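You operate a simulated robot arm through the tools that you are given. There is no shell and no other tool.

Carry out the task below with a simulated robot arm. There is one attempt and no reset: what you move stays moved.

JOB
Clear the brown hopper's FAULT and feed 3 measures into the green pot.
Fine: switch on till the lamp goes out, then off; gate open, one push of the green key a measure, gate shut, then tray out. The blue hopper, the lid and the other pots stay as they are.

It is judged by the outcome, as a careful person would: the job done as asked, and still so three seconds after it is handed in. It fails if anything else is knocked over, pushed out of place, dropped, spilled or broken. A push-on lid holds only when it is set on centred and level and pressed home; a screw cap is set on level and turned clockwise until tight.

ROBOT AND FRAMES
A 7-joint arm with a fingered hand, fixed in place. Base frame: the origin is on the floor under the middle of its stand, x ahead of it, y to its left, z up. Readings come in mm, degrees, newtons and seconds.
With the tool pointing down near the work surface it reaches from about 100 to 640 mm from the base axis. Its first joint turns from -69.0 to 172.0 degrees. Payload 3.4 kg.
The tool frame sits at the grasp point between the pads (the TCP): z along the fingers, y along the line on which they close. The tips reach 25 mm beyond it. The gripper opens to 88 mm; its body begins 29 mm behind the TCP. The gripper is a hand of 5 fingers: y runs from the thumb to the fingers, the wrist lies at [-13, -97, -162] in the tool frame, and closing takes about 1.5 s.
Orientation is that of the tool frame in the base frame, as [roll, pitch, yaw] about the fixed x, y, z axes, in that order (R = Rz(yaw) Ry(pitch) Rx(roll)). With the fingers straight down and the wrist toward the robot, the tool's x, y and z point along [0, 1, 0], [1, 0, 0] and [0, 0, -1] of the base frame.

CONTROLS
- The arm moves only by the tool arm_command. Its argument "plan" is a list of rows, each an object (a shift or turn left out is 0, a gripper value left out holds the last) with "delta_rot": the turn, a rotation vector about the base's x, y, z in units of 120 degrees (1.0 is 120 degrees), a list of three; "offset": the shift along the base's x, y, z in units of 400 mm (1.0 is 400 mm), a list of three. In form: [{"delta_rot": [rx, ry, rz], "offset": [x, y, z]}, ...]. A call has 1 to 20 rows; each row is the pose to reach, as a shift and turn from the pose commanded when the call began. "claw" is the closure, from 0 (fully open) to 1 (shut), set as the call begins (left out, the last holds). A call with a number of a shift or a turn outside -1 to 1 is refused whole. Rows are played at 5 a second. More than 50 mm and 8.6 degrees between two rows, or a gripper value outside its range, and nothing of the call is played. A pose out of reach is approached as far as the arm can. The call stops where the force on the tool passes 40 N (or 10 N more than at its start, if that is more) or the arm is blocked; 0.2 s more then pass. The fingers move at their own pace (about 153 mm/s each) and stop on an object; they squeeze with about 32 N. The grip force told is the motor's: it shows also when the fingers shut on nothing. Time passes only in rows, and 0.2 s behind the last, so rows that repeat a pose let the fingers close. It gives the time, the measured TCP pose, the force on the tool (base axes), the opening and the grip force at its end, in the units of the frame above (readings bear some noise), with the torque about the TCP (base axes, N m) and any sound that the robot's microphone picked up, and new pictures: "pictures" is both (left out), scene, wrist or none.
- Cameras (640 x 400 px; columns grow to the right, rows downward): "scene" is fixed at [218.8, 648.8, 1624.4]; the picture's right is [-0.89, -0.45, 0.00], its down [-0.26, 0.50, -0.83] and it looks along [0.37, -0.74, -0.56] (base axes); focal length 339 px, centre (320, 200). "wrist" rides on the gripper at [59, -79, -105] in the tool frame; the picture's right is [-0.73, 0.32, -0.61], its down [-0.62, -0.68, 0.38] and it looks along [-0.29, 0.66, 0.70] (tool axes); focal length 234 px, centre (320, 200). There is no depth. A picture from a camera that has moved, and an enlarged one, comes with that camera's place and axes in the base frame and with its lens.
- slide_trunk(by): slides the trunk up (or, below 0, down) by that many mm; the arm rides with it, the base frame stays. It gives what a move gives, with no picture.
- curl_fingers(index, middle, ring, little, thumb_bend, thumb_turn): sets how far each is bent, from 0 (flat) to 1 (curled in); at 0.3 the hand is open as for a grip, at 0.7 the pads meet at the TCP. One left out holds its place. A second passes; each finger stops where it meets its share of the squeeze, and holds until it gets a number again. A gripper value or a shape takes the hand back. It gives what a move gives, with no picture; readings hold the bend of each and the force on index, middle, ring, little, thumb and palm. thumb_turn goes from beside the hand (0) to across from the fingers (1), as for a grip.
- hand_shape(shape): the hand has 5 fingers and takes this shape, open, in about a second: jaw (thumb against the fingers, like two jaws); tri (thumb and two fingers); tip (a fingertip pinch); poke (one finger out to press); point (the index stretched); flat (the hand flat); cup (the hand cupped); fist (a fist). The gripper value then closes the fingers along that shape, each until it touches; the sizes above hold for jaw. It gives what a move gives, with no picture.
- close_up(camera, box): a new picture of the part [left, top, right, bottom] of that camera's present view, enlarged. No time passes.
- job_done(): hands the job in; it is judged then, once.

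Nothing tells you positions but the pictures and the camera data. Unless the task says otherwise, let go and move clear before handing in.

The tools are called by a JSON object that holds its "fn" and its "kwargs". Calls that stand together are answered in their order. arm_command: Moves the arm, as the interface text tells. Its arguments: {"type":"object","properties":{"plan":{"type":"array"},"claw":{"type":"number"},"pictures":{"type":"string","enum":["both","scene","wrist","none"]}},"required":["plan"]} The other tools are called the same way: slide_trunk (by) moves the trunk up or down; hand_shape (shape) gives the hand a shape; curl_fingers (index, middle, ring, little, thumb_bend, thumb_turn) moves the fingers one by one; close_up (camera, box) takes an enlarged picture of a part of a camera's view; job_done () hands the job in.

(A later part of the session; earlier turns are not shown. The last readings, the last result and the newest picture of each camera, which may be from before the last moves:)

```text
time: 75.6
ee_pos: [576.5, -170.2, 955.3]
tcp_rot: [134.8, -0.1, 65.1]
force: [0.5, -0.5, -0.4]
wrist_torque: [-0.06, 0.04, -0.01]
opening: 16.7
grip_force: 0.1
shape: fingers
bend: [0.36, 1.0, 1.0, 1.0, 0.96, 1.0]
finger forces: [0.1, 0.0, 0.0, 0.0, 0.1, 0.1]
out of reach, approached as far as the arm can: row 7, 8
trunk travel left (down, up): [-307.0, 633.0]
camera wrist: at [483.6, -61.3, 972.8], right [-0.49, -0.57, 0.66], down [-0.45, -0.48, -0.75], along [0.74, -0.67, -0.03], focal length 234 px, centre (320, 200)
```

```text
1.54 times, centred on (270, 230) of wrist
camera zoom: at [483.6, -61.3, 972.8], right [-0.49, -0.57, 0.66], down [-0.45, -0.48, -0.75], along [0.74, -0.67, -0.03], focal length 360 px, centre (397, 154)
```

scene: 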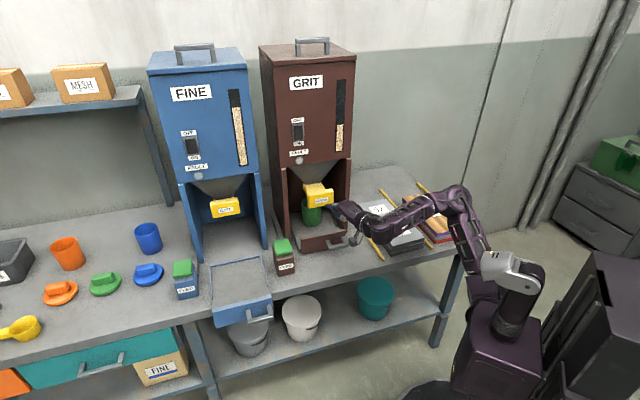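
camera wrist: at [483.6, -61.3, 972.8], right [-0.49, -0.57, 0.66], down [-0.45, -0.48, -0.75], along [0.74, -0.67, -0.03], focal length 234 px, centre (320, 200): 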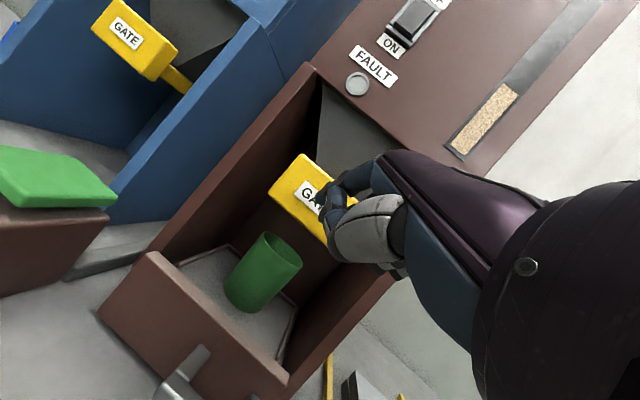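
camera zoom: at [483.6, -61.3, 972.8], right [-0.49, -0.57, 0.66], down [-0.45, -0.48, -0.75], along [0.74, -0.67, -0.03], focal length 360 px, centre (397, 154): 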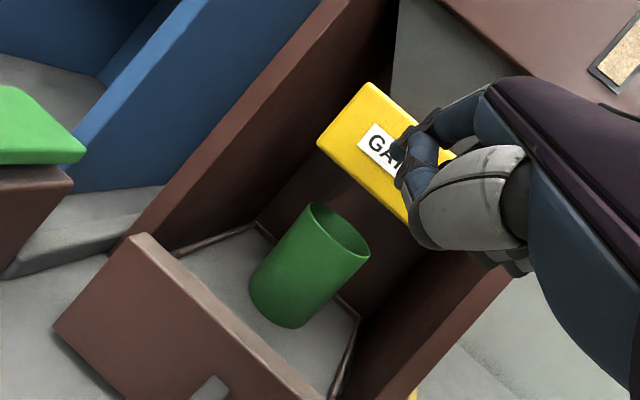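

The fingertip is lined up with the plate's centre, ~45 mm off. I push straight in along the slide.

{"fn": "arm_command", "kwargs": {"plan": [{"offset": [0.0207, -0.0217, -0.005]}, {"offset": [0.0414, -0.0434, -0.01]}, {"offset": [0.0621, -0.0651, -0.0125]}, {"offset": [0.0828, -0.0868, -0.0125]}, {"offset": [0.1035, -0.1085, -0.0125]}, {"offset": [0.1035, -0.1085, -0.0125]}], "pictures": "none"}}

{"fn": "close_up", "kwargs": {"camera": "scene", "box": [280, 140, 380, 240]}}

{"fn": "close_up", "kwargs": {"camera": "wrist", "box": [120, 100, 420, 360]}}

```text
time: 77.0
ee_pos: [617.4, -218.3, 949.2]
tcp_rot: [134.9, -0.1, 64.9]
force: [-0.6, 0.5, 0.3]
wrist_torque: [-0.05, -0.03, 0.04]
opening: 16.3
grip_force: 0.6
shape: fingers
bend: [0.36, 1.0, 1.0, 1.0, 0.96, 1.0]
finger forces: [1.4, 0.0, 0.0, 0.0, 0.0, 0.0]
trunk travel left (down, up): [-307.0, 633.0]
```

```text
4.00 times, centred on (330, 190) of scene
camera zoom: at [218.8, 648.8, 1624.4], right [-0.89, -0.45, 0.0], down [-0.26, 0.5, -0.83], along [0.37, -0.74, -0.56], focal length 1356 px, centre (280, 240)
```

zoom: 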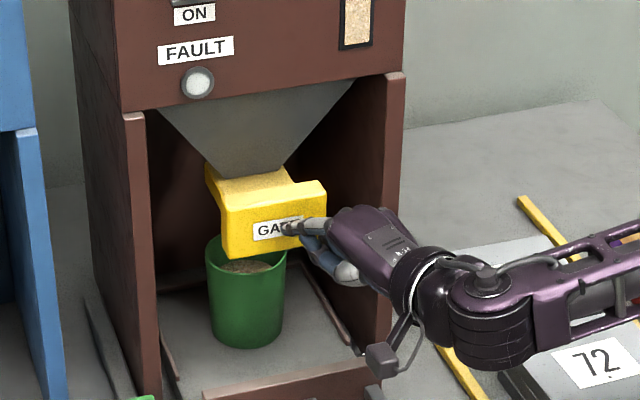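

```text
1.54 times, centred on (270, 230) of wrist
camera zoom: at [525.4, -107.5, 967.1], right [-0.49, -0.57, 0.66], down [-0.45, -0.47, -0.75], along [0.74, -0.67, -0.03], focal length 360 px, centre (397, 154)
```

zoom: 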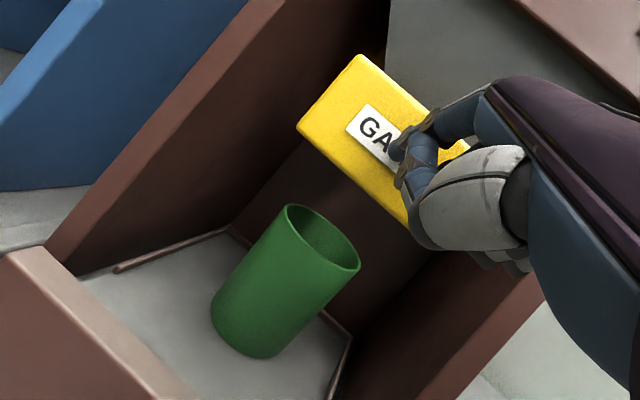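

The gate slides in easily (1.4 N) and grain is visible in the pot. I keep pushing until it stops.

{"fn": "arm_command", "kwargs": {"plan": [{"offset": [0.0138, -0.0145, 0]}, {"offset": [0.0276, -0.0289, 0]}, {"offset": [0.0414, -0.0434, 0]}, {"offset": [0.0483, -0.0506, 0]}, {"offset": [0.0483, -0.0506, 0]}], "pictures": "none"}}

{"fn": "close_up", "kwargs": {"camera": "scene", "box": [280, 140, 380, 240]}}

{"fn": "close_up", "kwargs": {"camera": "wrist", "box": [120, 100, 420, 360]}}

```text
time: 78.2
ee_pos: [637.7, -233.3, 952.0]
tcp_rot: [134.6, 0.0, 64.8]
force: [-10.0, 7.1, 1.7]
wrist_torque: [-0.16, -0.23, 0.14]
opening: 15.3
grip_force: 6.6
shape: fingers
bend: [0.39, 1.0, 1.0, 1.0, 0.96, 1.0]
finger forces: [11.5, 0.0, 0.0, 0.1, 0.0, 0.0]
trunk travel left (down, up): [-307.0, 633.0]
```

```text
4.00 times, centred on (330, 190) of scene
camera zoom: at [218.8, 648.8, 1624.4], right [-0.89, -0.45, 0.0], down [-0.26, 0.5, -0.83], along [0.37, -0.74, -0.56], focal length 1356 px, centre (280, 240)
```

zoom: 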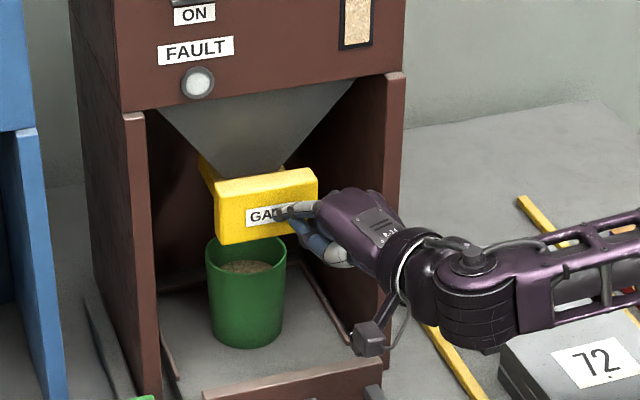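

```text
1.54 times, centred on (270, 230) of wrist
camera zoom: at [543.6, -124.4, 969.3], right [-0.49, -0.57, 0.66], down [-0.45, -0.48, -0.75], along [0.74, -0.67, -0.02], focal length 360 px, centre (397, 154)
```

zoom: 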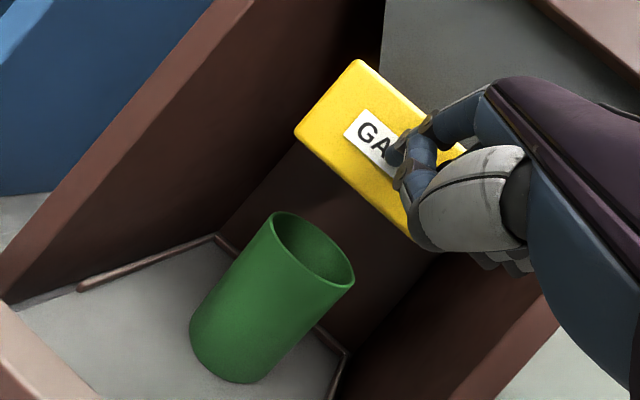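

The plate is back at its original place and the force has risen to 11 N. I add a slight extra push, then retreat and compare with the start.

{"fn": "arm_command", "kwargs": {"plan": [{"offset": [0.0052, -0.0054, 0]}, {"offset": [0.0104, -0.0108, 0]}, {"offset": [0.0104, -0.0108, 0]}], "pictures": "none"}}

{"fn": "arm_command", "kwargs": {"plan": [{"offset": [-0.0207, 0.0217, 0]}, {"offset": [-0.0414, 0.0434, 0]}, {"offset": [-0.0621, 0.0651, 0]}, {"offset": [-0.0828, 0.0868, 0.01]}, {"offset": [-0.1035, 0.1085, 0.03]}, {"offset": [-0.1242, 0.1302, 0.05]}, {"offset": [-0.1242, 0.1302, 0.05]}], "pictures": "scene"}}

{"fn": "close_up", "kwargs": {"camera": "scene", "box": [280, 170, 350, 255]}}

```text
time: 79.0
ee_pos: [638.7, -235.8, 956.2]
tcp_rot: [134.5, 0.0, 65.1]
force: [-19.9, 16.1, 6.9]
wrist_torque: [-0.29, -0.53, 0.41]
opening: 14.0
grip_force: 12.7
shape: fingers
bend: [0.41, 1.0, 1.0, 1.0, 0.96, 1.0]
finger forces: [25.2, 0.1, 0.0, 0.0, 0.0, 0.0]
trunk travel left (down, up): [-307.0, 633.0]
```

```text
time: 80.6
ee_pos: [594.7, -185.2, 970.1]
tcp_rot: [134.8, -0.1, 64.9]
force: [1.0, -0.7, 0.4]
wrist_torque: [0.01, 0.01, -0.04]
opening: 16.5
grip_force: 0.1
shape: fingers
bend: [0.37, 1.0, 1.0, 1.0, 0.96, 1.0]
finger forces: [0.0, 0.0, 0.1, 0.0, 0.0, 0.1]
trunk travel left (down, up): [-307.0, 633.0]
```

scene: 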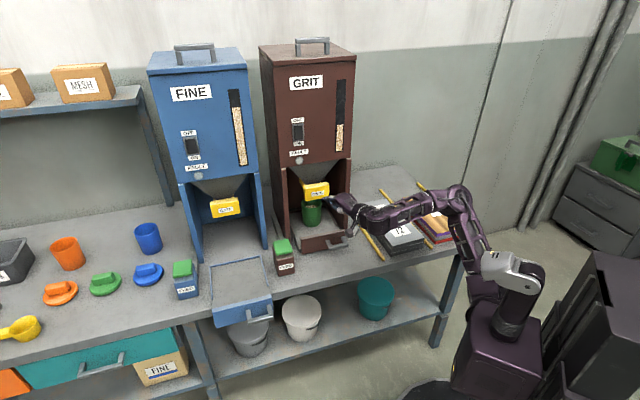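

```text
4.71 times, centred on (315, 212) of scene
camera zoom: at [218.8, 648.8, 1624.4], right [-0.89, -0.45, 0.0], down [-0.26, 0.5, -0.83], along [0.37, -0.74, -0.56], focal length 1595 px, centre (344, 141)
```

zoom: 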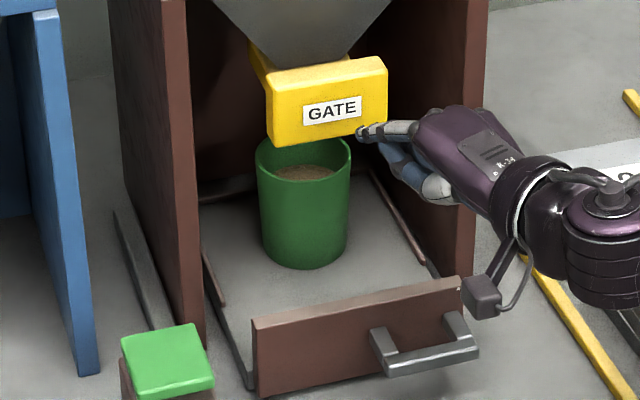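

The gate is back exactly where it started and grain is in the pot. Last step is the tray, so I look closely at its handle.

{"fn": "close_up", "kwargs": {"camera": "scene", "box": [298, 222, 358, 262]}}

{"fn": "close_up", "kwargs": {"camera": "scene", "box": [205, 250, 285, 335]}}

{"fn": "close_up", "kwargs": {"camera": "wrist", "box": [40, 180, 340, 400]}}

```text
10.00 times, centred on (328, 242) of scene
camera zoom: at [218.8, 648.8, 1624.4], right [-0.89, -0.45, 0.0], down [-0.26, 0.5, -0.83], along [0.37, -0.74, -0.56], focal length 3389 px, centre (240, -220)
```

zoom: 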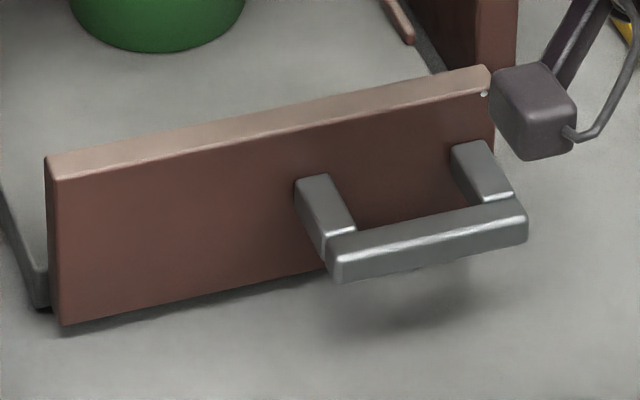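

```text
4.71 times, centred on (245, 292) of scene
camera zoom: at [218.8, 648.8, 1624.4], right [-0.89, -0.45, 0.0], down [-0.26, 0.5, -0.83], along [0.37, -0.74, -0.56], focal length 1595 px, centre (673, -235)
```

zoom: 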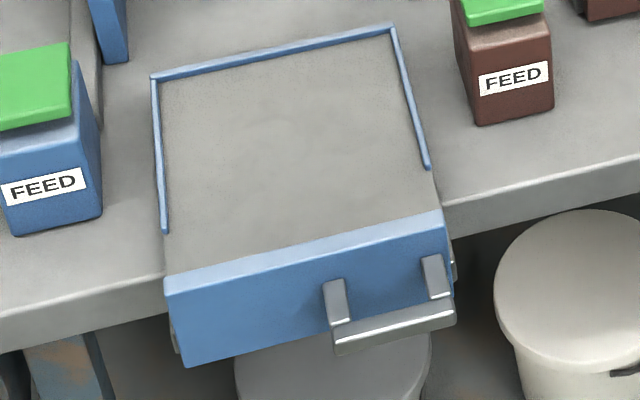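

```text
1.82 times, centred on (190, 290) of wrist
camera zoom: at [501.1, -76.2, 988.1], right [-0.49, -0.57, 0.66], down [-0.45, -0.47, -0.75], along [0.74, -0.67, -0.03], focal length 426 px, centre (556, 36)
```

zoom: 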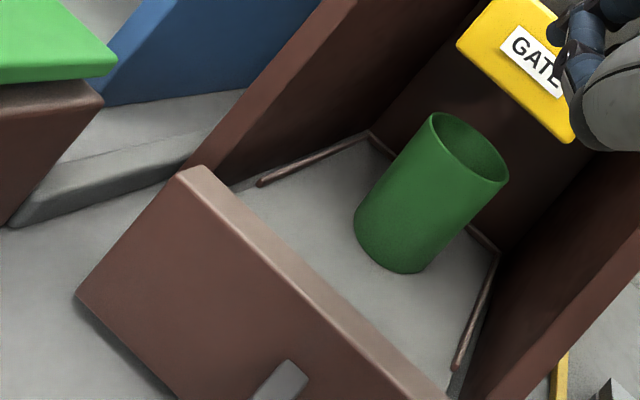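

The handle is a bar ~75 mm long standing ~35 mm off the panel, with a ~47 mm opening between its posts: right for hooking the index behind it and pinching with the thumb. I set that hand pose and swing to fingers-down above the handle.

{"fn": "curl_fingers", "kwargs": {"thumb_bend": 0.15, "thumb_turn": 1.0, "index": 0.5}}

{"fn": "arm_command", "kwargs": {"plan": [{"offset": [-0.0174, -0.0106, -0.025], "delta_rot": [0.0117, 0.0527, 0.0282]}, {"offset": [-0.0348, -0.0213, -0.05], "delta_rot": [0.0234, 0.1055, 0.0565]}, {"offset": [-0.0522, -0.0319, -0.075], "delta_rot": [0.0351, 0.1582, 0.0847]}, {"offset": [-0.0696, -0.0426, -0.1], "delta_rot": [0.0467, 0.211, 0.1129]}, {"offset": [-0.087, -0.0532, -0.125], "delta_rot": [0.0584, 0.2637, 0.1411]}, {"offset": [-0.1044, -0.0639, -0.15], "delta_rot": [0.0701, 0.3165, 0.1694]}, {"offset": [-0.1218, -0.0745, -0.175], "delta_rot": [0.0818, 0.3692, 0.1976]}, {"offset": [-0.1218, -0.0745, -0.175], "delta_rot": [0.0818, 0.3692, 0.1976]}]}}

{"fn": "close_up", "kwargs": {"camera": "scene", "box": [290, 160, 390, 270]}}

{"fn": "close_up", "kwargs": {"camera": "wrist", "box": [160, 80, 460, 340]}}

```text
time: 81.6
ee_pos: [593.4, -185.7, 970.7]
tcp_rot: [134.9, -0.1, 65.0]
force: [0.0, 0.3, -1.1]
wrist_torque: [0.01, -0.01, -0.01]
opening: 73.5
grip_force: 0.1
shape: fingers
bend: [0.5, 1.0, 1.0, 1.0, 0.15, 0.96]
finger forces: [0.0, 0.1, 0.0, 0.1, 0.1, 0.1]
trunk travel left (down, up): [-307.0, 633.0]
```

```text
time: 83.4
ee_pos: [543.0, -215.4, 900.9]
tcp_rot: [179.9, 0.1, 89.8]
force: [0.5, -0.1, 0.6]
wrist_torque: [-0.01, -0.04, 0.0]
opening: 73.9
grip_force: 0.1
shape: fingers
bend: [0.5, 1.0, 1.0, 1.0, 0.15, 0.96]
finger forces: [0.1, 0.0, 0.0, 0.0, 0.0, 0.0]
trunk travel left (down, up): [-307.0, 633.0]
camera wrist: at [465.2, -155.9, 1005.4], right [0.32, -0.73, 0.61], down [-0.68, -0.62, -0.38], along [0.66, -0.29, -0.7], focal length 234 px, centre (320, 200)
```

scene: 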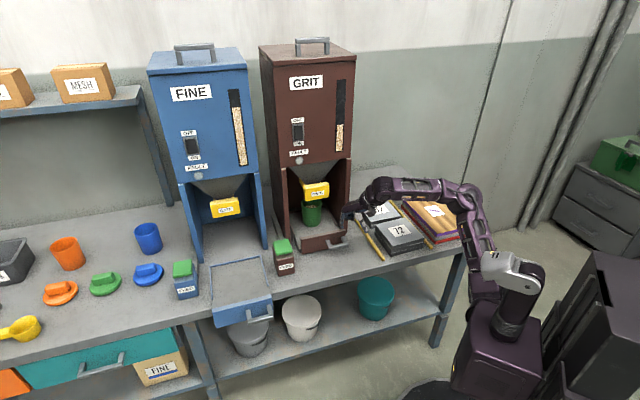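
wrist: 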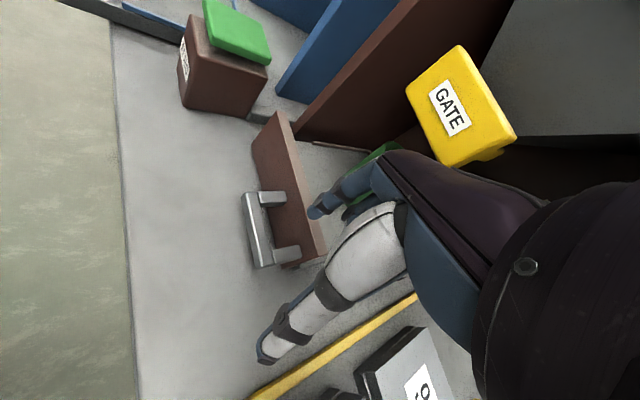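

```text
3.64 times, centred on (340, 215) of scene
camera zoom: at [218.8, 648.8, 1624.4], right [-0.89, -0.45, 0.0], down [-0.26, 0.5, -0.83], along [0.37, -0.74, -0.56], focal length 1232 px, centre (247, 146)
```

zoom: 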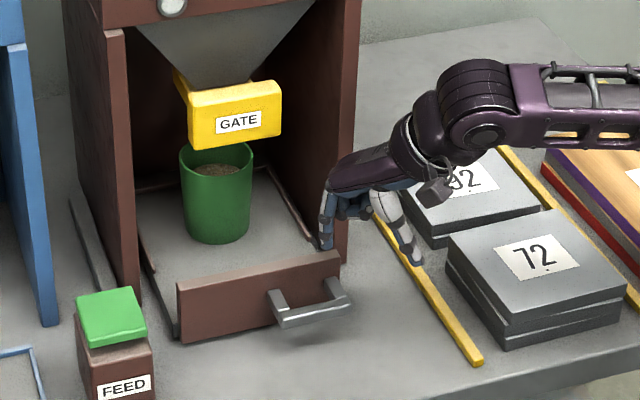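

```text
1.54 times, centred on (310, 210) of wrist
camera zoom: at [465.2, -155.9, 1005.4], right [0.32, -0.73, 0.61], down [-0.68, -0.62, -0.38], along [0.66, -0.29, -0.7], focal length 360 px, centre (335, 185)
```

zoom: 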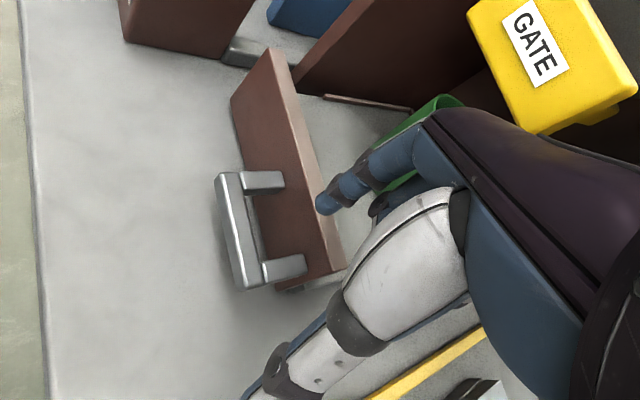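

The hand is above the handle. The bar top is at ≈[568,-193,815] and the opening behind it centres at ≈[584,-209]; the index tip is at ≈[561,-203,885]. I shift over the opening, then lower the index into it.

{"fn": "arm_command", "kwargs": {"plan": [{"offset": [0.029, -0.007, 0]}, {"offset": [0.0583, -0.0143, 0]}, {"offset": [0.0583, -0.0143, -0.05]}, {"offset": [0.0583, -0.0143, -0.1]}, {"offset": [0.0583, -0.0143, -0.1]}], "pictures": "none"}}

{"fn": "close_up", "kwargs": {"camera": "scene", "box": [300, 200, 380, 270]}}

{"fn": "close_up", "kwargs": {"camera": "wrist", "box": [180, 80, 420, 300]}}

```text
time: 84.6
ee_pos: [569.0, -223.9, 860.7]
tcp_rot: [179.8, 0.1, 89.8]
force: [0.4, 0.1, -0.1]
wrist_torque: [0.01, 0.02, 0.01]
opening: 73.7
grip_force: 0.1
shape: fingers
bend: [0.5, 1.0, 1.0, 1.0, 0.15, 0.96]
finger forces: [0.1, 0.0, 0.0, 0.0, 0.0, 0.0]
trunk travel left (down, up): [-307.0, 633.0]
```

```text
5.71 times, centred on (340, 235) of scene
camera zoom: at [218.8, 648.8, 1624.4], right [-0.89, -0.45, 0.0], down [-0.26, 0.5, -0.83], along [0.37, -0.74, -0.56], focal length 1937 px, centre (206, 0)
```

zoom: 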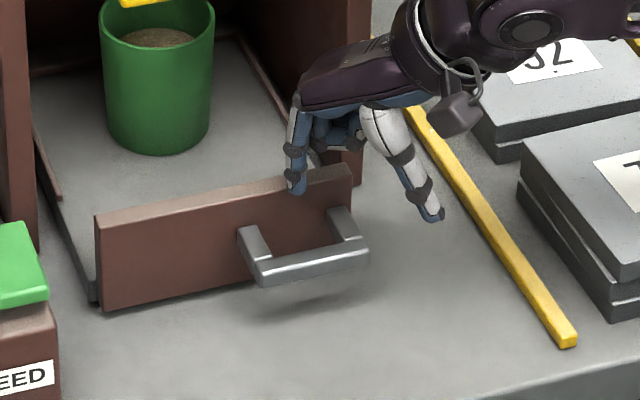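

```text
1.82 times, centred on (300, 190) of wrist
camera zoom: at [490.2, -163.9, 964.2], right [0.32, -0.73, 0.61], down [-0.68, -0.62, -0.38], along [0.66, -0.29, -0.69], focal length 426 px, centre (356, 218)
```

zoom: 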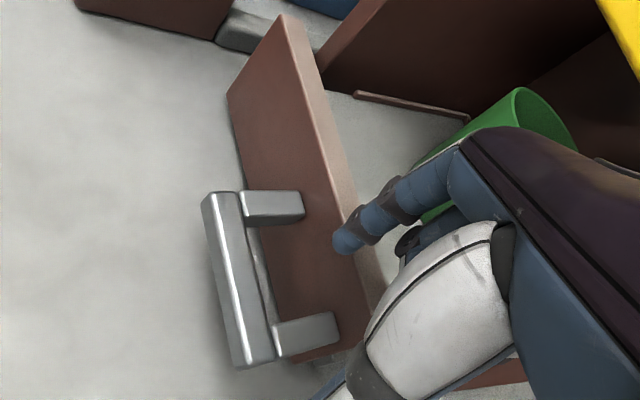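

The tip is above the centre of the opening (585,-211 vs 586,-209). I lower straight down 43 mm into it.

{"fn": "arm_command", "kwargs": {"plan": [{"offset": [0, 0, -0.03]}, {"offset": [0, 0, -0.06]}, {"offset": [0, 0, -0.085]}, {"offset": [0, 0, -0.1075]}, {"offset": [0, 0, -0.1075]}], "pictures": "none"}}

{"fn": "close_up", "kwargs": {"camera": "scene", "box": [300, 200, 380, 270]}}

{"fn": "close_up", "kwargs": {"camera": "wrist", "box": [180, 80, 420, 300]}}

```text
time: 85.8
ee_pos: [566.3, -221.9, 821.6]
tcp_rot: [179.5, 0.1, 89.8]
force: [2.4, 0.7, 22.0]
wrist_torque: [-0.55, -0.3, 0.08]
opening: 73.5
grip_force: 11.7
shape: fingers
bend: [0.5, 1.0, 1.0, 1.0, 0.15, 0.96]
finger forces: [0.0, 2.0, 21.2, 0.0, 0.0, 0.1]
trunk travel left (down, up): [-307.0, 633.0]
```

```text
5.71 times, centred on (340, 235) of scene
camera zoom: at [218.8, 648.8, 1624.4], right [-0.89, -0.45, 0.0], down [-0.26, 0.5, -0.83], along [0.37, -0.74, -0.56], focal length 1937 px, centre (206, 0)
```

zoom: 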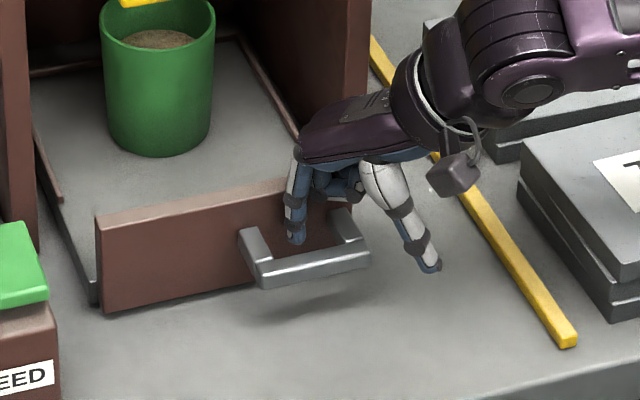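

```text
1.82 times, centred on (300, 190) of wrist
camera zoom: at [487.1, -161.5, 924.9], right [0.32, -0.73, 0.61], down [-0.68, -0.62, -0.39], along [0.66, -0.29, -0.69], focal length 426 px, centre (356, 218)
```

zoom: 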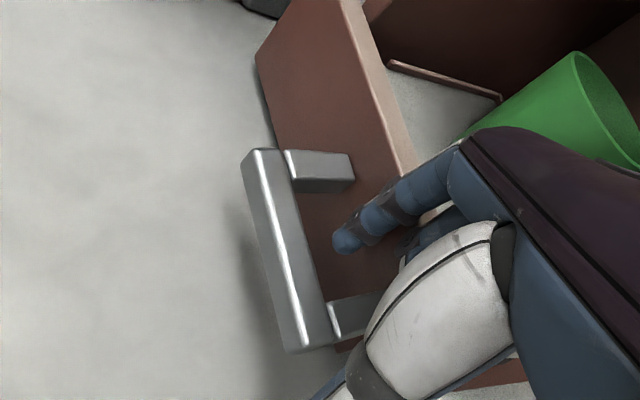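

The folded ring finger landed on the panel's top edge, so I lift slightly, stretch the middle, ring and little fingers flat (they'll hover over the tray) and lower again.

{"fn": "arm_command", "kwargs": {"plan": [{"offset": [0, 0, 0.03]}, {"offset": [0, 0, 0.06]}, {"offset": [0, 0, 0.06]}], "pictures": "none"}}

{"fn": "curl_fingers", "kwargs": {"middle": 0.0, "ring": 0.0, "little": 0.0, "index": 0.52}}

{"fn": "close_up", "kwargs": {"camera": "scene", "box": [300, 200, 380, 270]}}

{"fn": "close_up", "kwargs": {"camera": "wrist", "box": [180, 80, 420, 300]}}

```text
time: 86.6
ee_pos: [566.6, -223.9, 840.5]
tcp_rot: [-180.0, 0.1, 89.8]
force: [-0.2, -0.1, -0.1]
wrist_torque: [0.0, -0.03, 0.01]
opening: 73.9
grip_force: 0.1
shape: fingers
bend: [0.5, 1.0, 1.0, 1.0, 0.15, 0.96]
finger forces: [0.1, 0.1, 0.0, 0.1, 0.0, 0.0]
trunk travel left (down, up): [-307.0, 633.0]
```

```text
time: 87.6
ee_pos: [563.0, -219.2, 846.4]
tcp_rot: [179.5, 0.2, 90.0]
force: [-23.6, 12.8, 15.7]
wrist_torque: [-0.09, -0.07, -0.05]
opening: 71.5
grip_force: 15.0
shape: fingers
bend: [0.52, 0.49, 0.61, 0.0, 0.15, 0.96]
finger forces: [0.0, 14.8, 15.5, 0.0, 0.0, 0.0]
trunk travel left (down, up): [-307.0, 633.0]
```

```text
5.71 times, centred on (340, 235) of scene
camera zoom: at [218.8, 648.8, 1624.4], right [-0.89, -0.45, 0.0], down [-0.26, 0.5, -0.83], along [0.37, -0.74, -0.56], focal length 1937 px, centre (206, 0)
```

zoom: 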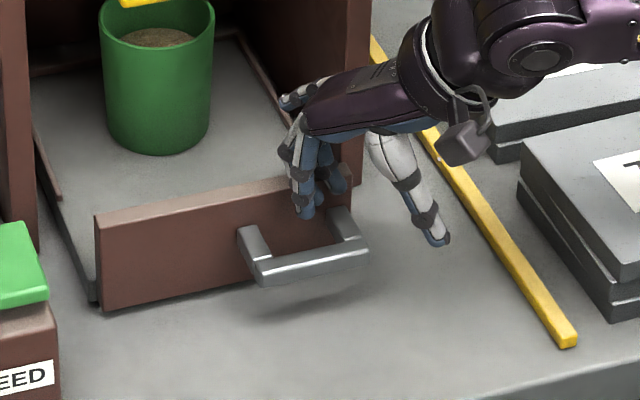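

```text
1.82 times, centred on (300, 190) of wrist
camera zoom: at [482.8, -158.9, 950.5], right [0.32, -0.72, 0.61], down [-0.68, -0.62, -0.39], along [0.66, -0.29, -0.69], focal length 426 px, centre (356, 218)
```

zoom: 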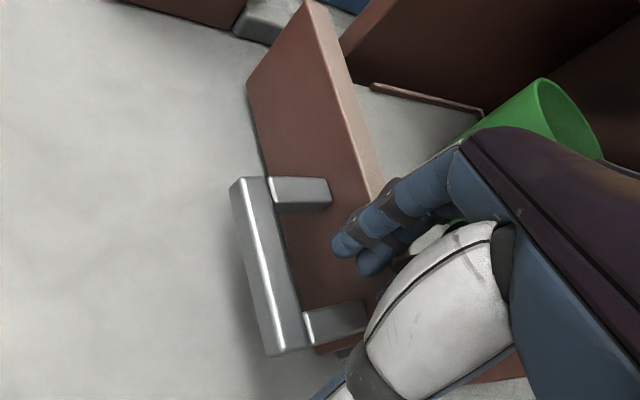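

The middle and ring fingers swung against the panel's front. I curl them off it, raise clear, then flatten them above the panel before lowering again.

{"fn": "curl_fingers", "kwargs": {"middle": 0.75, "ring": 0.85}}

{"fn": "arm_command", "kwargs": {"plan": [{"offset": [0, 0, 0.05]}, {"offset": [0, 0, 0.1]}, {"offset": [0, 0, 0.15]}, {"offset": [0, 0, 0.18]}, {"offset": [0, 0, 0.18]}], "pictures": "none"}}

{"fn": "curl_fingers", "kwargs": {"middle": 0.0, "ring": 0.0, "little": 0.0, "index": 0.55}}

{"fn": "close_up", "kwargs": {"camera": "scene", "box": [290, 180, 380, 270]}}

{"fn": "close_up", "kwargs": {"camera": "wrist", "box": [160, 60, 440, 300]}}

```text
time: 88.6
ee_pos: [567.4, -222.4, 840.9]
tcp_rot: [179.8, 0.1, 89.8]
force: [-0.2, 0.2, -0.5]
wrist_torque: [-0.01, 0.02, -0.01]
opening: 71.6
grip_force: 0.1
shape: fingers
bend: [0.52, 0.75, 0.85, 0.0, 0.15, 0.96]
finger forces: [0.0, 0.0, 0.0, 0.1, 0.1, 0.0]
trunk travel left (down, up): [-307.0, 633.0]
```

```text
time: 89.8
ee_pos: [567.9, -221.1, 913.5]
tcp_rot: [179.9, 0.1, 90.0]
force: [0.0, 0.6, 0.1]
wrist_torque: [-0.01, 0.02, 0.0]
opening: 71.5
grip_force: 0.0
shape: fingers
bend: [0.52, 0.75, 0.85, 0.0, 0.15, 0.96]
finger forces: [0.0, 0.0, 0.0, 0.0, 0.0, 0.0]
trunk travel left (down, up): [-307.0, 633.0]
```

```text
time: 90.8
ee_pos: [568.3, -221.3, 913.9]
tcp_rot: [179.9, 0.1, 89.8]
force: [1.3, 0.5, -0.4]
wrist_torque: [0.0, 0.04, -0.01]
opening: 68.2
grip_force: 0.0
shape: fingers
bend: [0.55, 0.0, 0.0, 0.0, 0.15, 0.96]
finger forces: [0.0, 0.1, 0.0, 0.0, 0.0, 0.0]
trunk travel left (down, up): [-307.0, 633.0]
```

```text
4.44 times, centred on (335, 225) of scene
camera zoom: at [218.8, 648.8, 1624.4], right [-0.89, -0.45, 0.0], down [-0.26, 0.5, -0.83], along [0.37, -0.74, -0.56], focal length 1506 px, centre (253, 89)
```

zoom: 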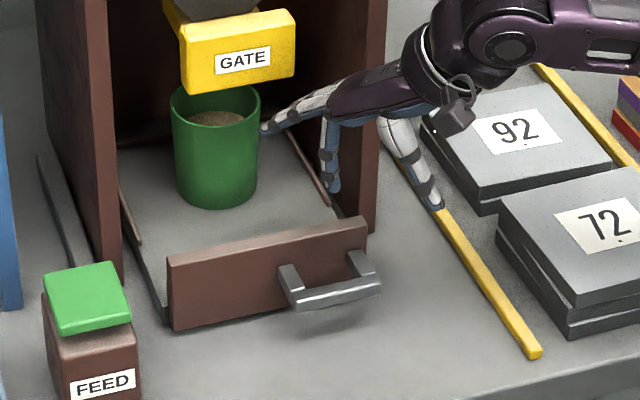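

```text
1.67 times, centred on (300, 180) of wrist
camera zoom: at [488.8, -161.6, 1017.7], right [0.32, -0.73, 0.61], down [-0.68, -0.62, -0.38], along [0.66, -0.29, -0.69], focal length 390 px, centre (353, 233)
```

zoom: 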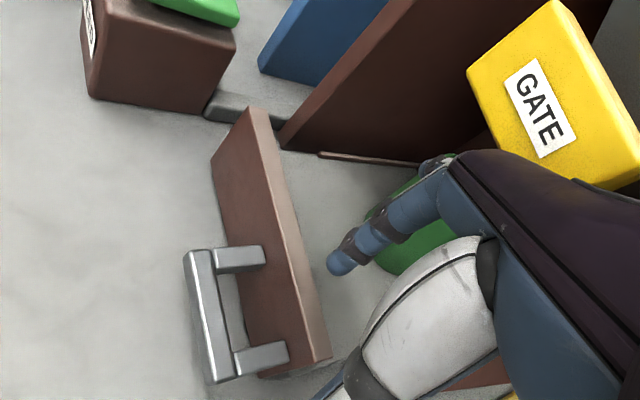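

Fingers are flat above the panel and well short of the pot. I open the thumb fully, shift 9 mm and lower the index into the handle opening.

{"fn": "curl_fingers", "kwargs": {"thumb_bend": 0.0}}

{"fn": "arm_command", "kwargs": {"plan": [{"offset": [0.0225, -0.0025, -0.02]}, {"offset": [0.0225, -0.0025, -0.07]}, {"offset": [0.0225, -0.0025, -0.12]}, {"offset": [0.0225, -0.0025, -0.17]}, {"offset": [0.0225, -0.0025, -0.17]}], "pictures": "none"}}

{"fn": "close_up", "kwargs": {"camera": "scene", "box": [290, 180, 380, 270]}}

{"fn": "close_up", "kwargs": {"camera": "wrist", "box": [180, 80, 420, 300]}}

```text
time: 91.8
ee_pos: [567.6, -222.5, 913.1]
tcp_rot: [179.9, 0.0, 89.9]
force: [-1.2, 0.1, 0.1]
wrist_torque: [0.02, -0.02, 0.02]
opening: 73.9
grip_force: 0.1
shape: fingers
bend: [0.55, 0.0, 0.0, 0.0, 0.0, 0.95]
finger forces: [0.1, 0.1, 0.0, 0.0, 0.0, 0.0]
trunk travel left (down, up): [-307.0, 633.0]
```

```text
time: 93.0
ee_pos: [575.4, -223.2, 844.6]
tcp_rot: [179.9, 0.1, 89.7]
force: [0.0, 0.0, 0.2]
wrist_torque: [0.0, -0.01, -0.03]
opening: 74.1
grip_force: 0.1
shape: fingers
bend: [0.55, 0.0, 0.0, 0.0, 0.0, 0.95]
finger forces: [0.0, 0.0, 0.1, 0.0, 0.0, 0.1]
trunk travel left (down, up): [-307.0, 633.0]
```

```text
4.44 times, centred on (335, 225) of scene
camera zoom: at [218.8, 648.8, 1624.4], right [-0.89, -0.45, 0.0], down [-0.26, 0.5, -0.83], along [0.37, -0.74, -0.56], focal length 1506 px, centre (253, 89)
```

zoom: 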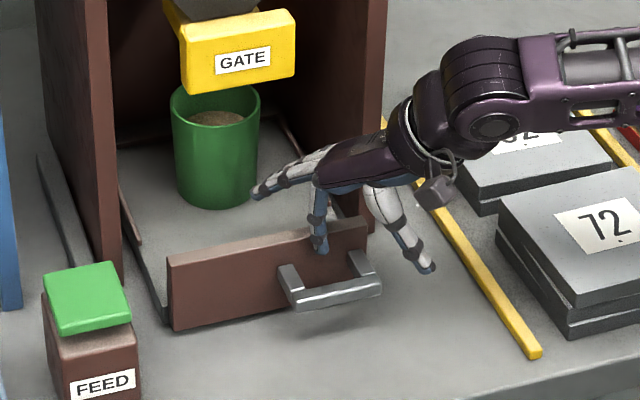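

```text
1.82 times, centred on (300, 190) of wrist
camera zoom: at [497.7, -163.6, 948.5], right [0.32, -0.73, 0.61], down [-0.68, -0.62, -0.38], along [0.66, -0.29, -0.69], focal length 426 px, centre (356, 218)
```

zoom: 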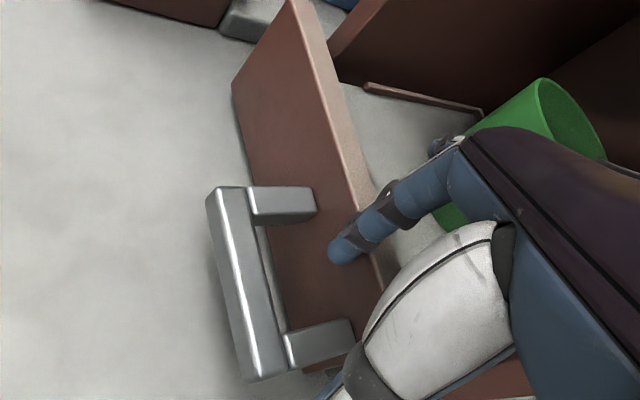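

The index is centred over the opening with nothing touching, so I lower the last ~36 mm.

{"fn": "arm_command", "kwargs": {"plan": [{"offset": [0, 0, -0.03]}, {"offset": [0, 0, -0.06]}, {"offset": [0, 0, -0.09]}, {"offset": [0, 0, -0.09]}], "pictures": "none"}}

{"fn": "close_up", "kwargs": {"camera": "scene", "box": [290, 180, 380, 270]}}

{"fn": "close_up", "kwargs": {"camera": "wrist", "box": [180, 80, 420, 300]}}

```text
time: 94.0
ee_pos: [575.8, -221.6, 809.5]
tcp_rot: [179.9, 0.1, 89.9]
force: [-2.5, 3.5, 0.8]
wrist_torque: [-0.02, -0.12, 0.11]
opening: 72.2
grip_force: 1.8
shape: fingers
bend: [0.57, 0.0, 0.0, 0.0, 0.0, 0.95]
finger forces: [4.2, 0.1, 0.0, 0.0, 0.0, 0.1]
trunk travel left (down, up): [-307.0, 633.0]
```

```text
4.44 times, centred on (335, 225) of scene
camera zoom: at [218.8, 648.8, 1624.4], right [-0.89, -0.45, 0.0], down [-0.26, 0.5, -0.83], along [0.37, -0.74, -0.56], focal length 1506 px, centre (253, 89)
```

zoom: 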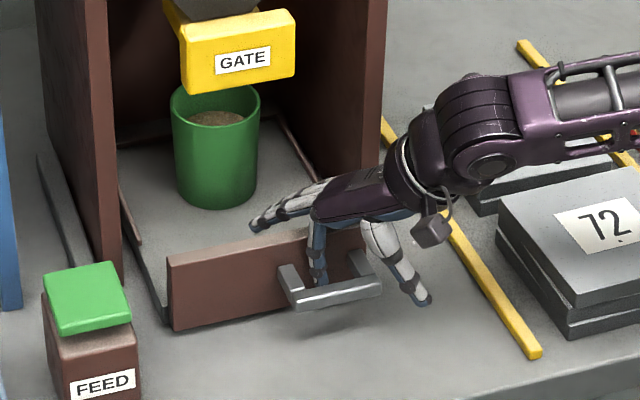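

```text
1.82 times, centred on (300, 190) of wrist
camera zoom: at [497.8, -162.3, 914.8], right [0.32, -0.73, 0.61], down [-0.68, -0.62, -0.38], along [0.66, -0.29, -0.69], focal length 426 px, centre (356, 218)
```

zoom: 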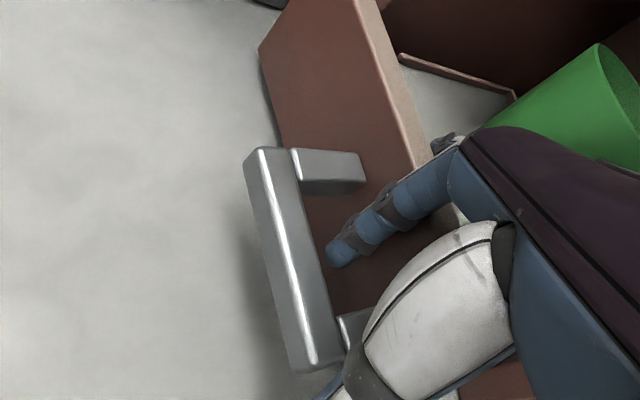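

The index is down inside the handle opening, lightly touching the panel side. I start pulling outward gently.

{"fn": "arm_command", "kwargs": {"plan": [{"offset": [-0.0104, 0.0108, 0]}, {"offset": [-0.0207, 0.0217, 0]}, {"offset": [-0.0311, 0.0325, 0]}, {"offset": [-0.0415, 0.0434, 0]}, {"offset": [-0.0518, 0.0542, 0]}, {"offset": [-0.0518, 0.0542, 0]}], "pictures": "none"}}

{"fn": "close_up", "kwargs": {"camera": "scene", "box": [290, 180, 380, 270]}}

{"fn": "close_up", "kwargs": {"camera": "wrist", "box": [180, 80, 420, 300]}}

```text
time: 95.4
ee_pos: [554.7, -202.4, 809.7]
tcp_rot: [-180.0, 0.0, 89.9]
force: [0.3, -1.7, 1.1]
wrist_torque: [0.0, -0.07, -0.05]
opening: 73.7
grip_force: 0.9
shape: fingers
bend: [0.55, 0.0, 0.0, 0.0, 0.0, 0.95]
finger forces: [0.0, 1.5, 0.0, 0.0, 0.0, 0.0]
trunk travel left (down, up): [-307.0, 633.0]
```

```text
4.44 times, centred on (335, 225) of scene
camera zoom: at [218.8, 648.8, 1624.4], right [-0.89, -0.45, 0.0], down [-0.26, 0.5, -0.83], along [0.37, -0.74, -0.56], focal length 1506 px, centre (253, 89)
```

zoom: 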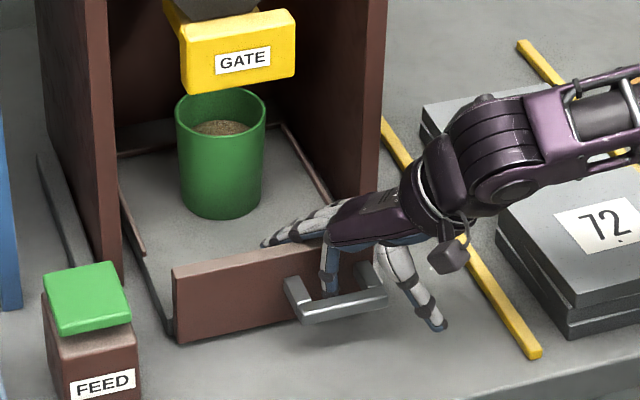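

```text
1.82 times, centred on (300, 190) of wrist
camera zoom: at [476.7, -142.5, 913.4], right [0.32, -0.73, 0.61], down [-0.68, -0.62, -0.38], along [0.66, -0.29, -0.69], focal length 426 px, centre (356, 218)
```

zoom: 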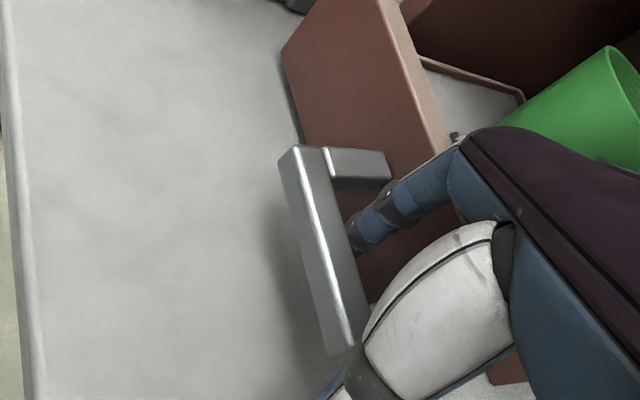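

The tray is moving with the pot on it, at very low force. I continue pulling steadily.

{"fn": "arm_command", "kwargs": {"plan": [{"offset": [-0.0173, 0.0181, 0]}, {"offset": [-0.0346, 0.0362, 0]}, {"offset": [-0.0518, 0.0542, 0]}, {"offset": [-0.0691, 0.0723, 0]}, {"offset": [-0.0864, 0.0904, 0]}, {"offset": [-0.1037, 0.1085, 0]}, {"offset": [-0.1209, 0.1265, 0]}, {"offset": [-0.1382, 0.1446, 0]}, {"offset": [-0.1555, 0.1627, 0]}, {"offset": [-0.1555, 0.1627, 0]}], "pictures": "scene"}}

{"fn": "close_up", "kwargs": {"camera": "scene", "box": [280, 180, 400, 300]}}

{"fn": "close_up", "kwargs": {"camera": "wrist", "box": [180, 80, 420, 300]}}

```text
time: 97.6
ee_pos: [494.3, -138.2, 810.0]
tcp_rot: [179.9, 0.1, 89.9]
force: [0.0, -1.0, 0.9]
wrist_torque: [0.0, -0.06, -0.12]
opening: 73.6
grip_force: 0.6
shape: fingers
bend: [0.55, 0.0, 0.0, 0.0, 0.0, 0.95]
finger forces: [0.0, 1.4, 0.1, 0.0, 0.1, 0.0]
trunk travel left (down, up): [-307.0, 633.0]
```

scene: 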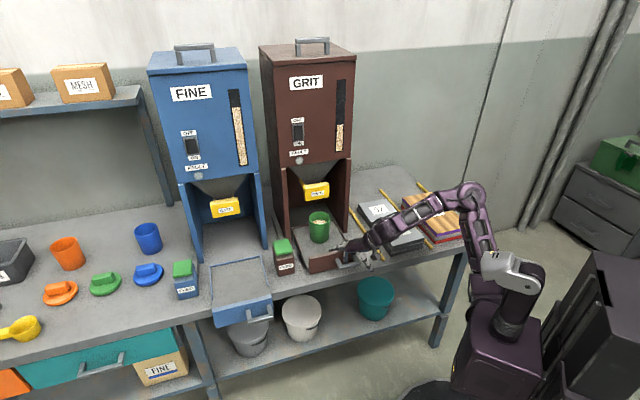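

```text
3.33 times, centred on (340, 240) of scene
camera zoom: at [218.8, 648.8, 1624.4], right [-0.89, -0.45, 0.0], down [-0.26, 0.5, -0.83], along [0.37, -0.74, -0.56], focal length 1130 px, centre (253, 67)
```

zoom: 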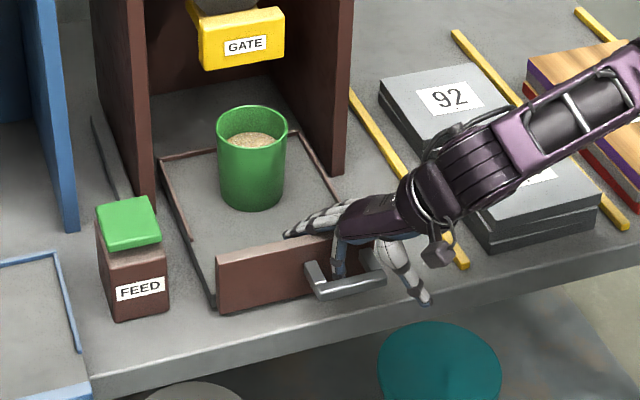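

```text
1.82 times, centred on (300, 190) of wrist
camera zoom: at [416.3, -78.1, 914.8], right [0.32, -0.73, 0.61], down [-0.68, -0.62, -0.38], along [0.66, -0.29, -0.69], focal length 426 px, centre (356, 218)
```

zoom: 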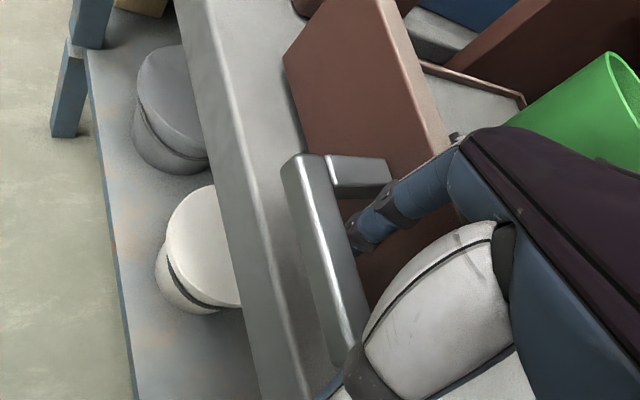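

About half way out and everything on the tray is steady. I continue another 100 mm, yawing the hand slightly about the index so the wrist stays within reach.

{"fn": "arm_command", "kwargs": {"plan": [{"offset": [-0.0173, 0.0181, 0]}, {"offset": [-0.0345, 0.0362, 0]}, {"offset": [-0.0518, 0.0542, 0]}, {"offset": [-0.0691, 0.0723, 0]}, {"offset": [-0.0849, 0.0894, 0], "delta_rot": [0, 0, 0.0208]}, {"offset": [-0.1007, 0.1067, 0], "delta_rot": [0, 0, 0.0417]}, {"offset": [-0.1165, 0.1239, 0], "delta_rot": [0, 0, 0.0625]}, {"offset": [-0.1322, 0.1412, 0], "delta_rot": [0, 0, 0.0833]}, {"offset": [-0.1322, 0.1412, 0], "delta_rot": [0, 0, 0.0833]}], "pictures": "scene"}}

{"fn": "close_up", "kwargs": {"camera": "scene", "box": [190, 180, 400, 340]}}

{"fn": "close_up", "kwargs": {"camera": "wrist", "box": [180, 80, 420, 300]}}

```text
time: 99.6
ee_pos: [441.6, -81.5, 809.9]
tcp_rot: [179.9, 0.1, 99.9]
force: [0.1, -1.1, 1.5]
wrist_torque: [0.04, -0.04, -0.08]
opening: 73.8
grip_force: 0.6
shape: fingers
bend: [0.55, 0.0, 0.0, 0.0, 0.0, 0.95]
finger forces: [0.0, 0.9, 0.1, 0.1, 0.1, 0.1]
trunk travel left (down, up): [-307.0, 633.0]
```

scene: 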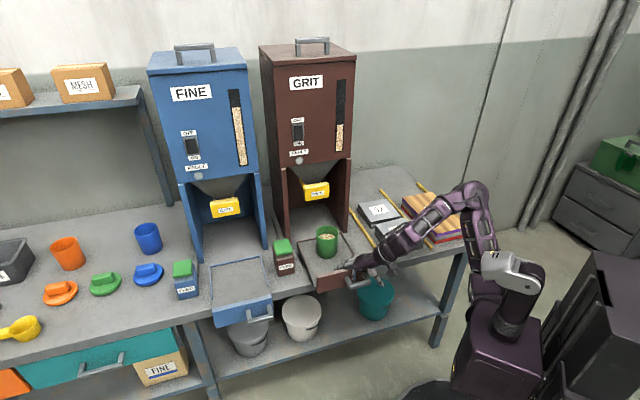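

```text
2.50 times, centred on (295, 260) of scene
camera zoom: at [218.8, 648.8, 1624.4], right [-0.89, -0.45, 0.0], down [-0.26, 0.5, -0.83], along [0.37, -0.74, -0.56], focal length 847 px, centre (382, 50)
```

zoom: 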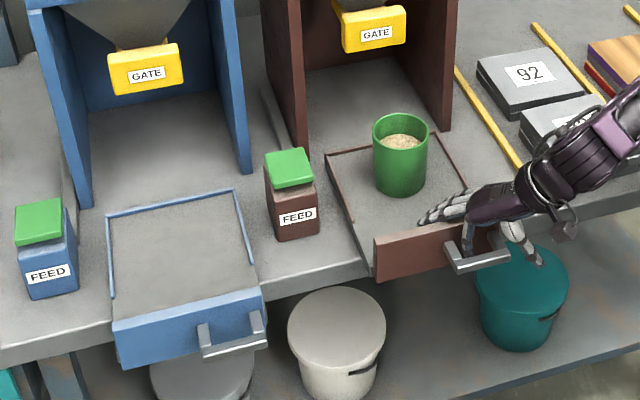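

```text
1.82 times, centred on (300, 190) of wrist
camera zoom: at [353.5, -36.0, 914.7], right [0.44, -0.66, 0.61], down [-0.56, -0.73, -0.38], along [0.7, -0.17, -0.69], focal length 426 px, centre (356, 218)
```

zoom: 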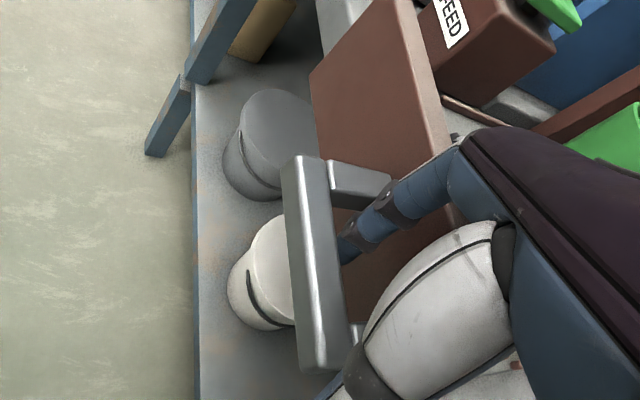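

The tray is ~186 mm out versus ~214 mm for the blue one. I pull the remaining ~30 mm.

{"fn": "arm_command", "kwargs": {"plan": [{"offset": [-0.0163, 0.0177, 0], "delta_rot": [0, 0, 0.0139]}, {"offset": [-0.0324, 0.0354, 0], "delta_rot": [0, 0, 0.0278]}, {"offset": [-0.0486, 0.0529, 0], "delta_rot": [0, 0, 0.0417]}, {"offset": [-0.0486, 0.0529, 0], "delta_rot": [0, 0, 0.0417]}], "pictures": "scene"}}

{"fn": "close_up", "kwargs": {"camera": "scene", "box": [190, 180, 400, 340]}}

{"fn": "close_up", "kwargs": {"camera": "wrist", "box": [180, 80, 420, 300]}}

```text
time: 100.6
ee_pos: [421.6, -61.7, 809.4]
tcp_rot: [179.9, 0.1, 105.0]
force: [0.2, -2.9, 1.6]
wrist_torque: [0.06, -0.09, -0.23]
opening: 73.4
grip_force: 1.6
shape: fingers
bend: [0.55, 0.0, 0.0, 0.0, 0.0, 0.95]
finger forces: [0.0, 3.5, 0.1, 0.0, 0.0, 0.0]
trunk travel left (down, up): [-307.0, 633.0]
```

scene: 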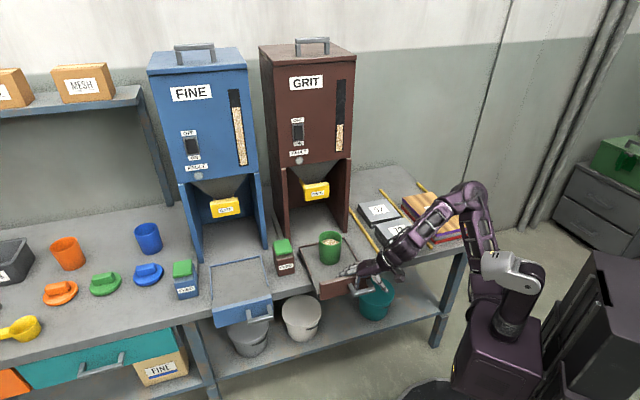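

```text
2.50 times, centred on (295, 260) of scene
camera zoom: at [218.8, 648.8, 1624.4], right [-0.89, -0.45, 0.0], down [-0.26, 0.5, -0.83], along [0.37, -0.74, -0.56], focal length 847 px, centre (382, 50)
```

zoom: 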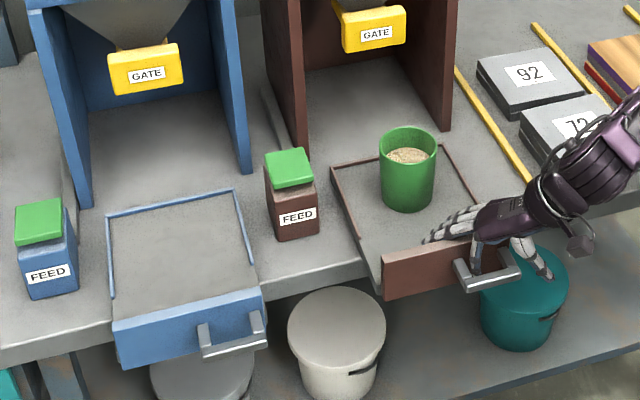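

```text
1.82 times, centred on (300, 190) of wrist
camera zoom: at [330.8, -23.3, 913.6], right [0.5, -0.62, 0.61], down [-0.5, -0.78, -0.38], along [0.71, -0.11, -0.69], focal length 426 px, centre (356, 218)
```

zoom: 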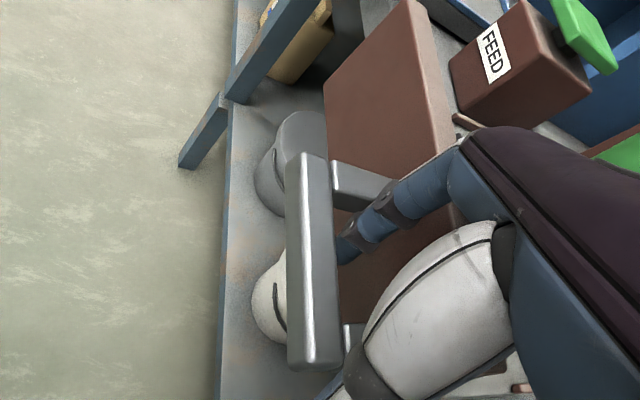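

The tray now sits much like the blue one. I pull a few mm more to check whether it is at its stop.

{"fn": "arm_command", "kwargs": {"plan": [{"offset": [-0.0069, 0.0072, 0]}, {"offset": [-0.0138, 0.0145, 0]}, {"offset": [-0.0138, 0.0145, 0]}], "pictures": "none"}}

{"fn": "close_up", "kwargs": {"camera": "scene", "box": [190, 180, 400, 340]}}

```text
time: 101.4
ee_pos: [417.4, -56.8, 808.2]
tcp_rot: [179.9, -0.1, 104.8]
force: [8.7, -8.6, 2.8]
wrist_torque: [0.19, 0.09, -0.67]
opening: 73.8
grip_force: 5.6
shape: fingers
bend: [0.55, 0.0, 0.0, 0.0, 0.0, 0.95]
finger forces: [0.0, 11.0, 0.0, 0.0, 0.0, 0.0]
trunk travel left (down, up): [-307.0, 633.0]
```

```text
2.50 times, centred on (295, 260) of scene
camera zoom: at [218.8, 648.8, 1624.4], right [-0.89, -0.45, 0.0], down [-0.26, 0.5, -0.83], along [0.37, -0.74, -0.56], focal length 847 px, centre (382, 50)
```

zoom: 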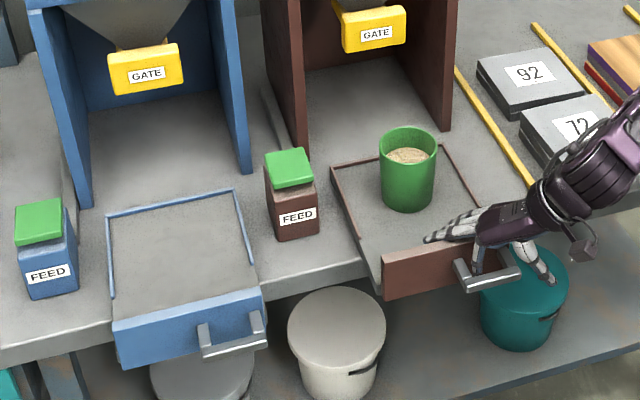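

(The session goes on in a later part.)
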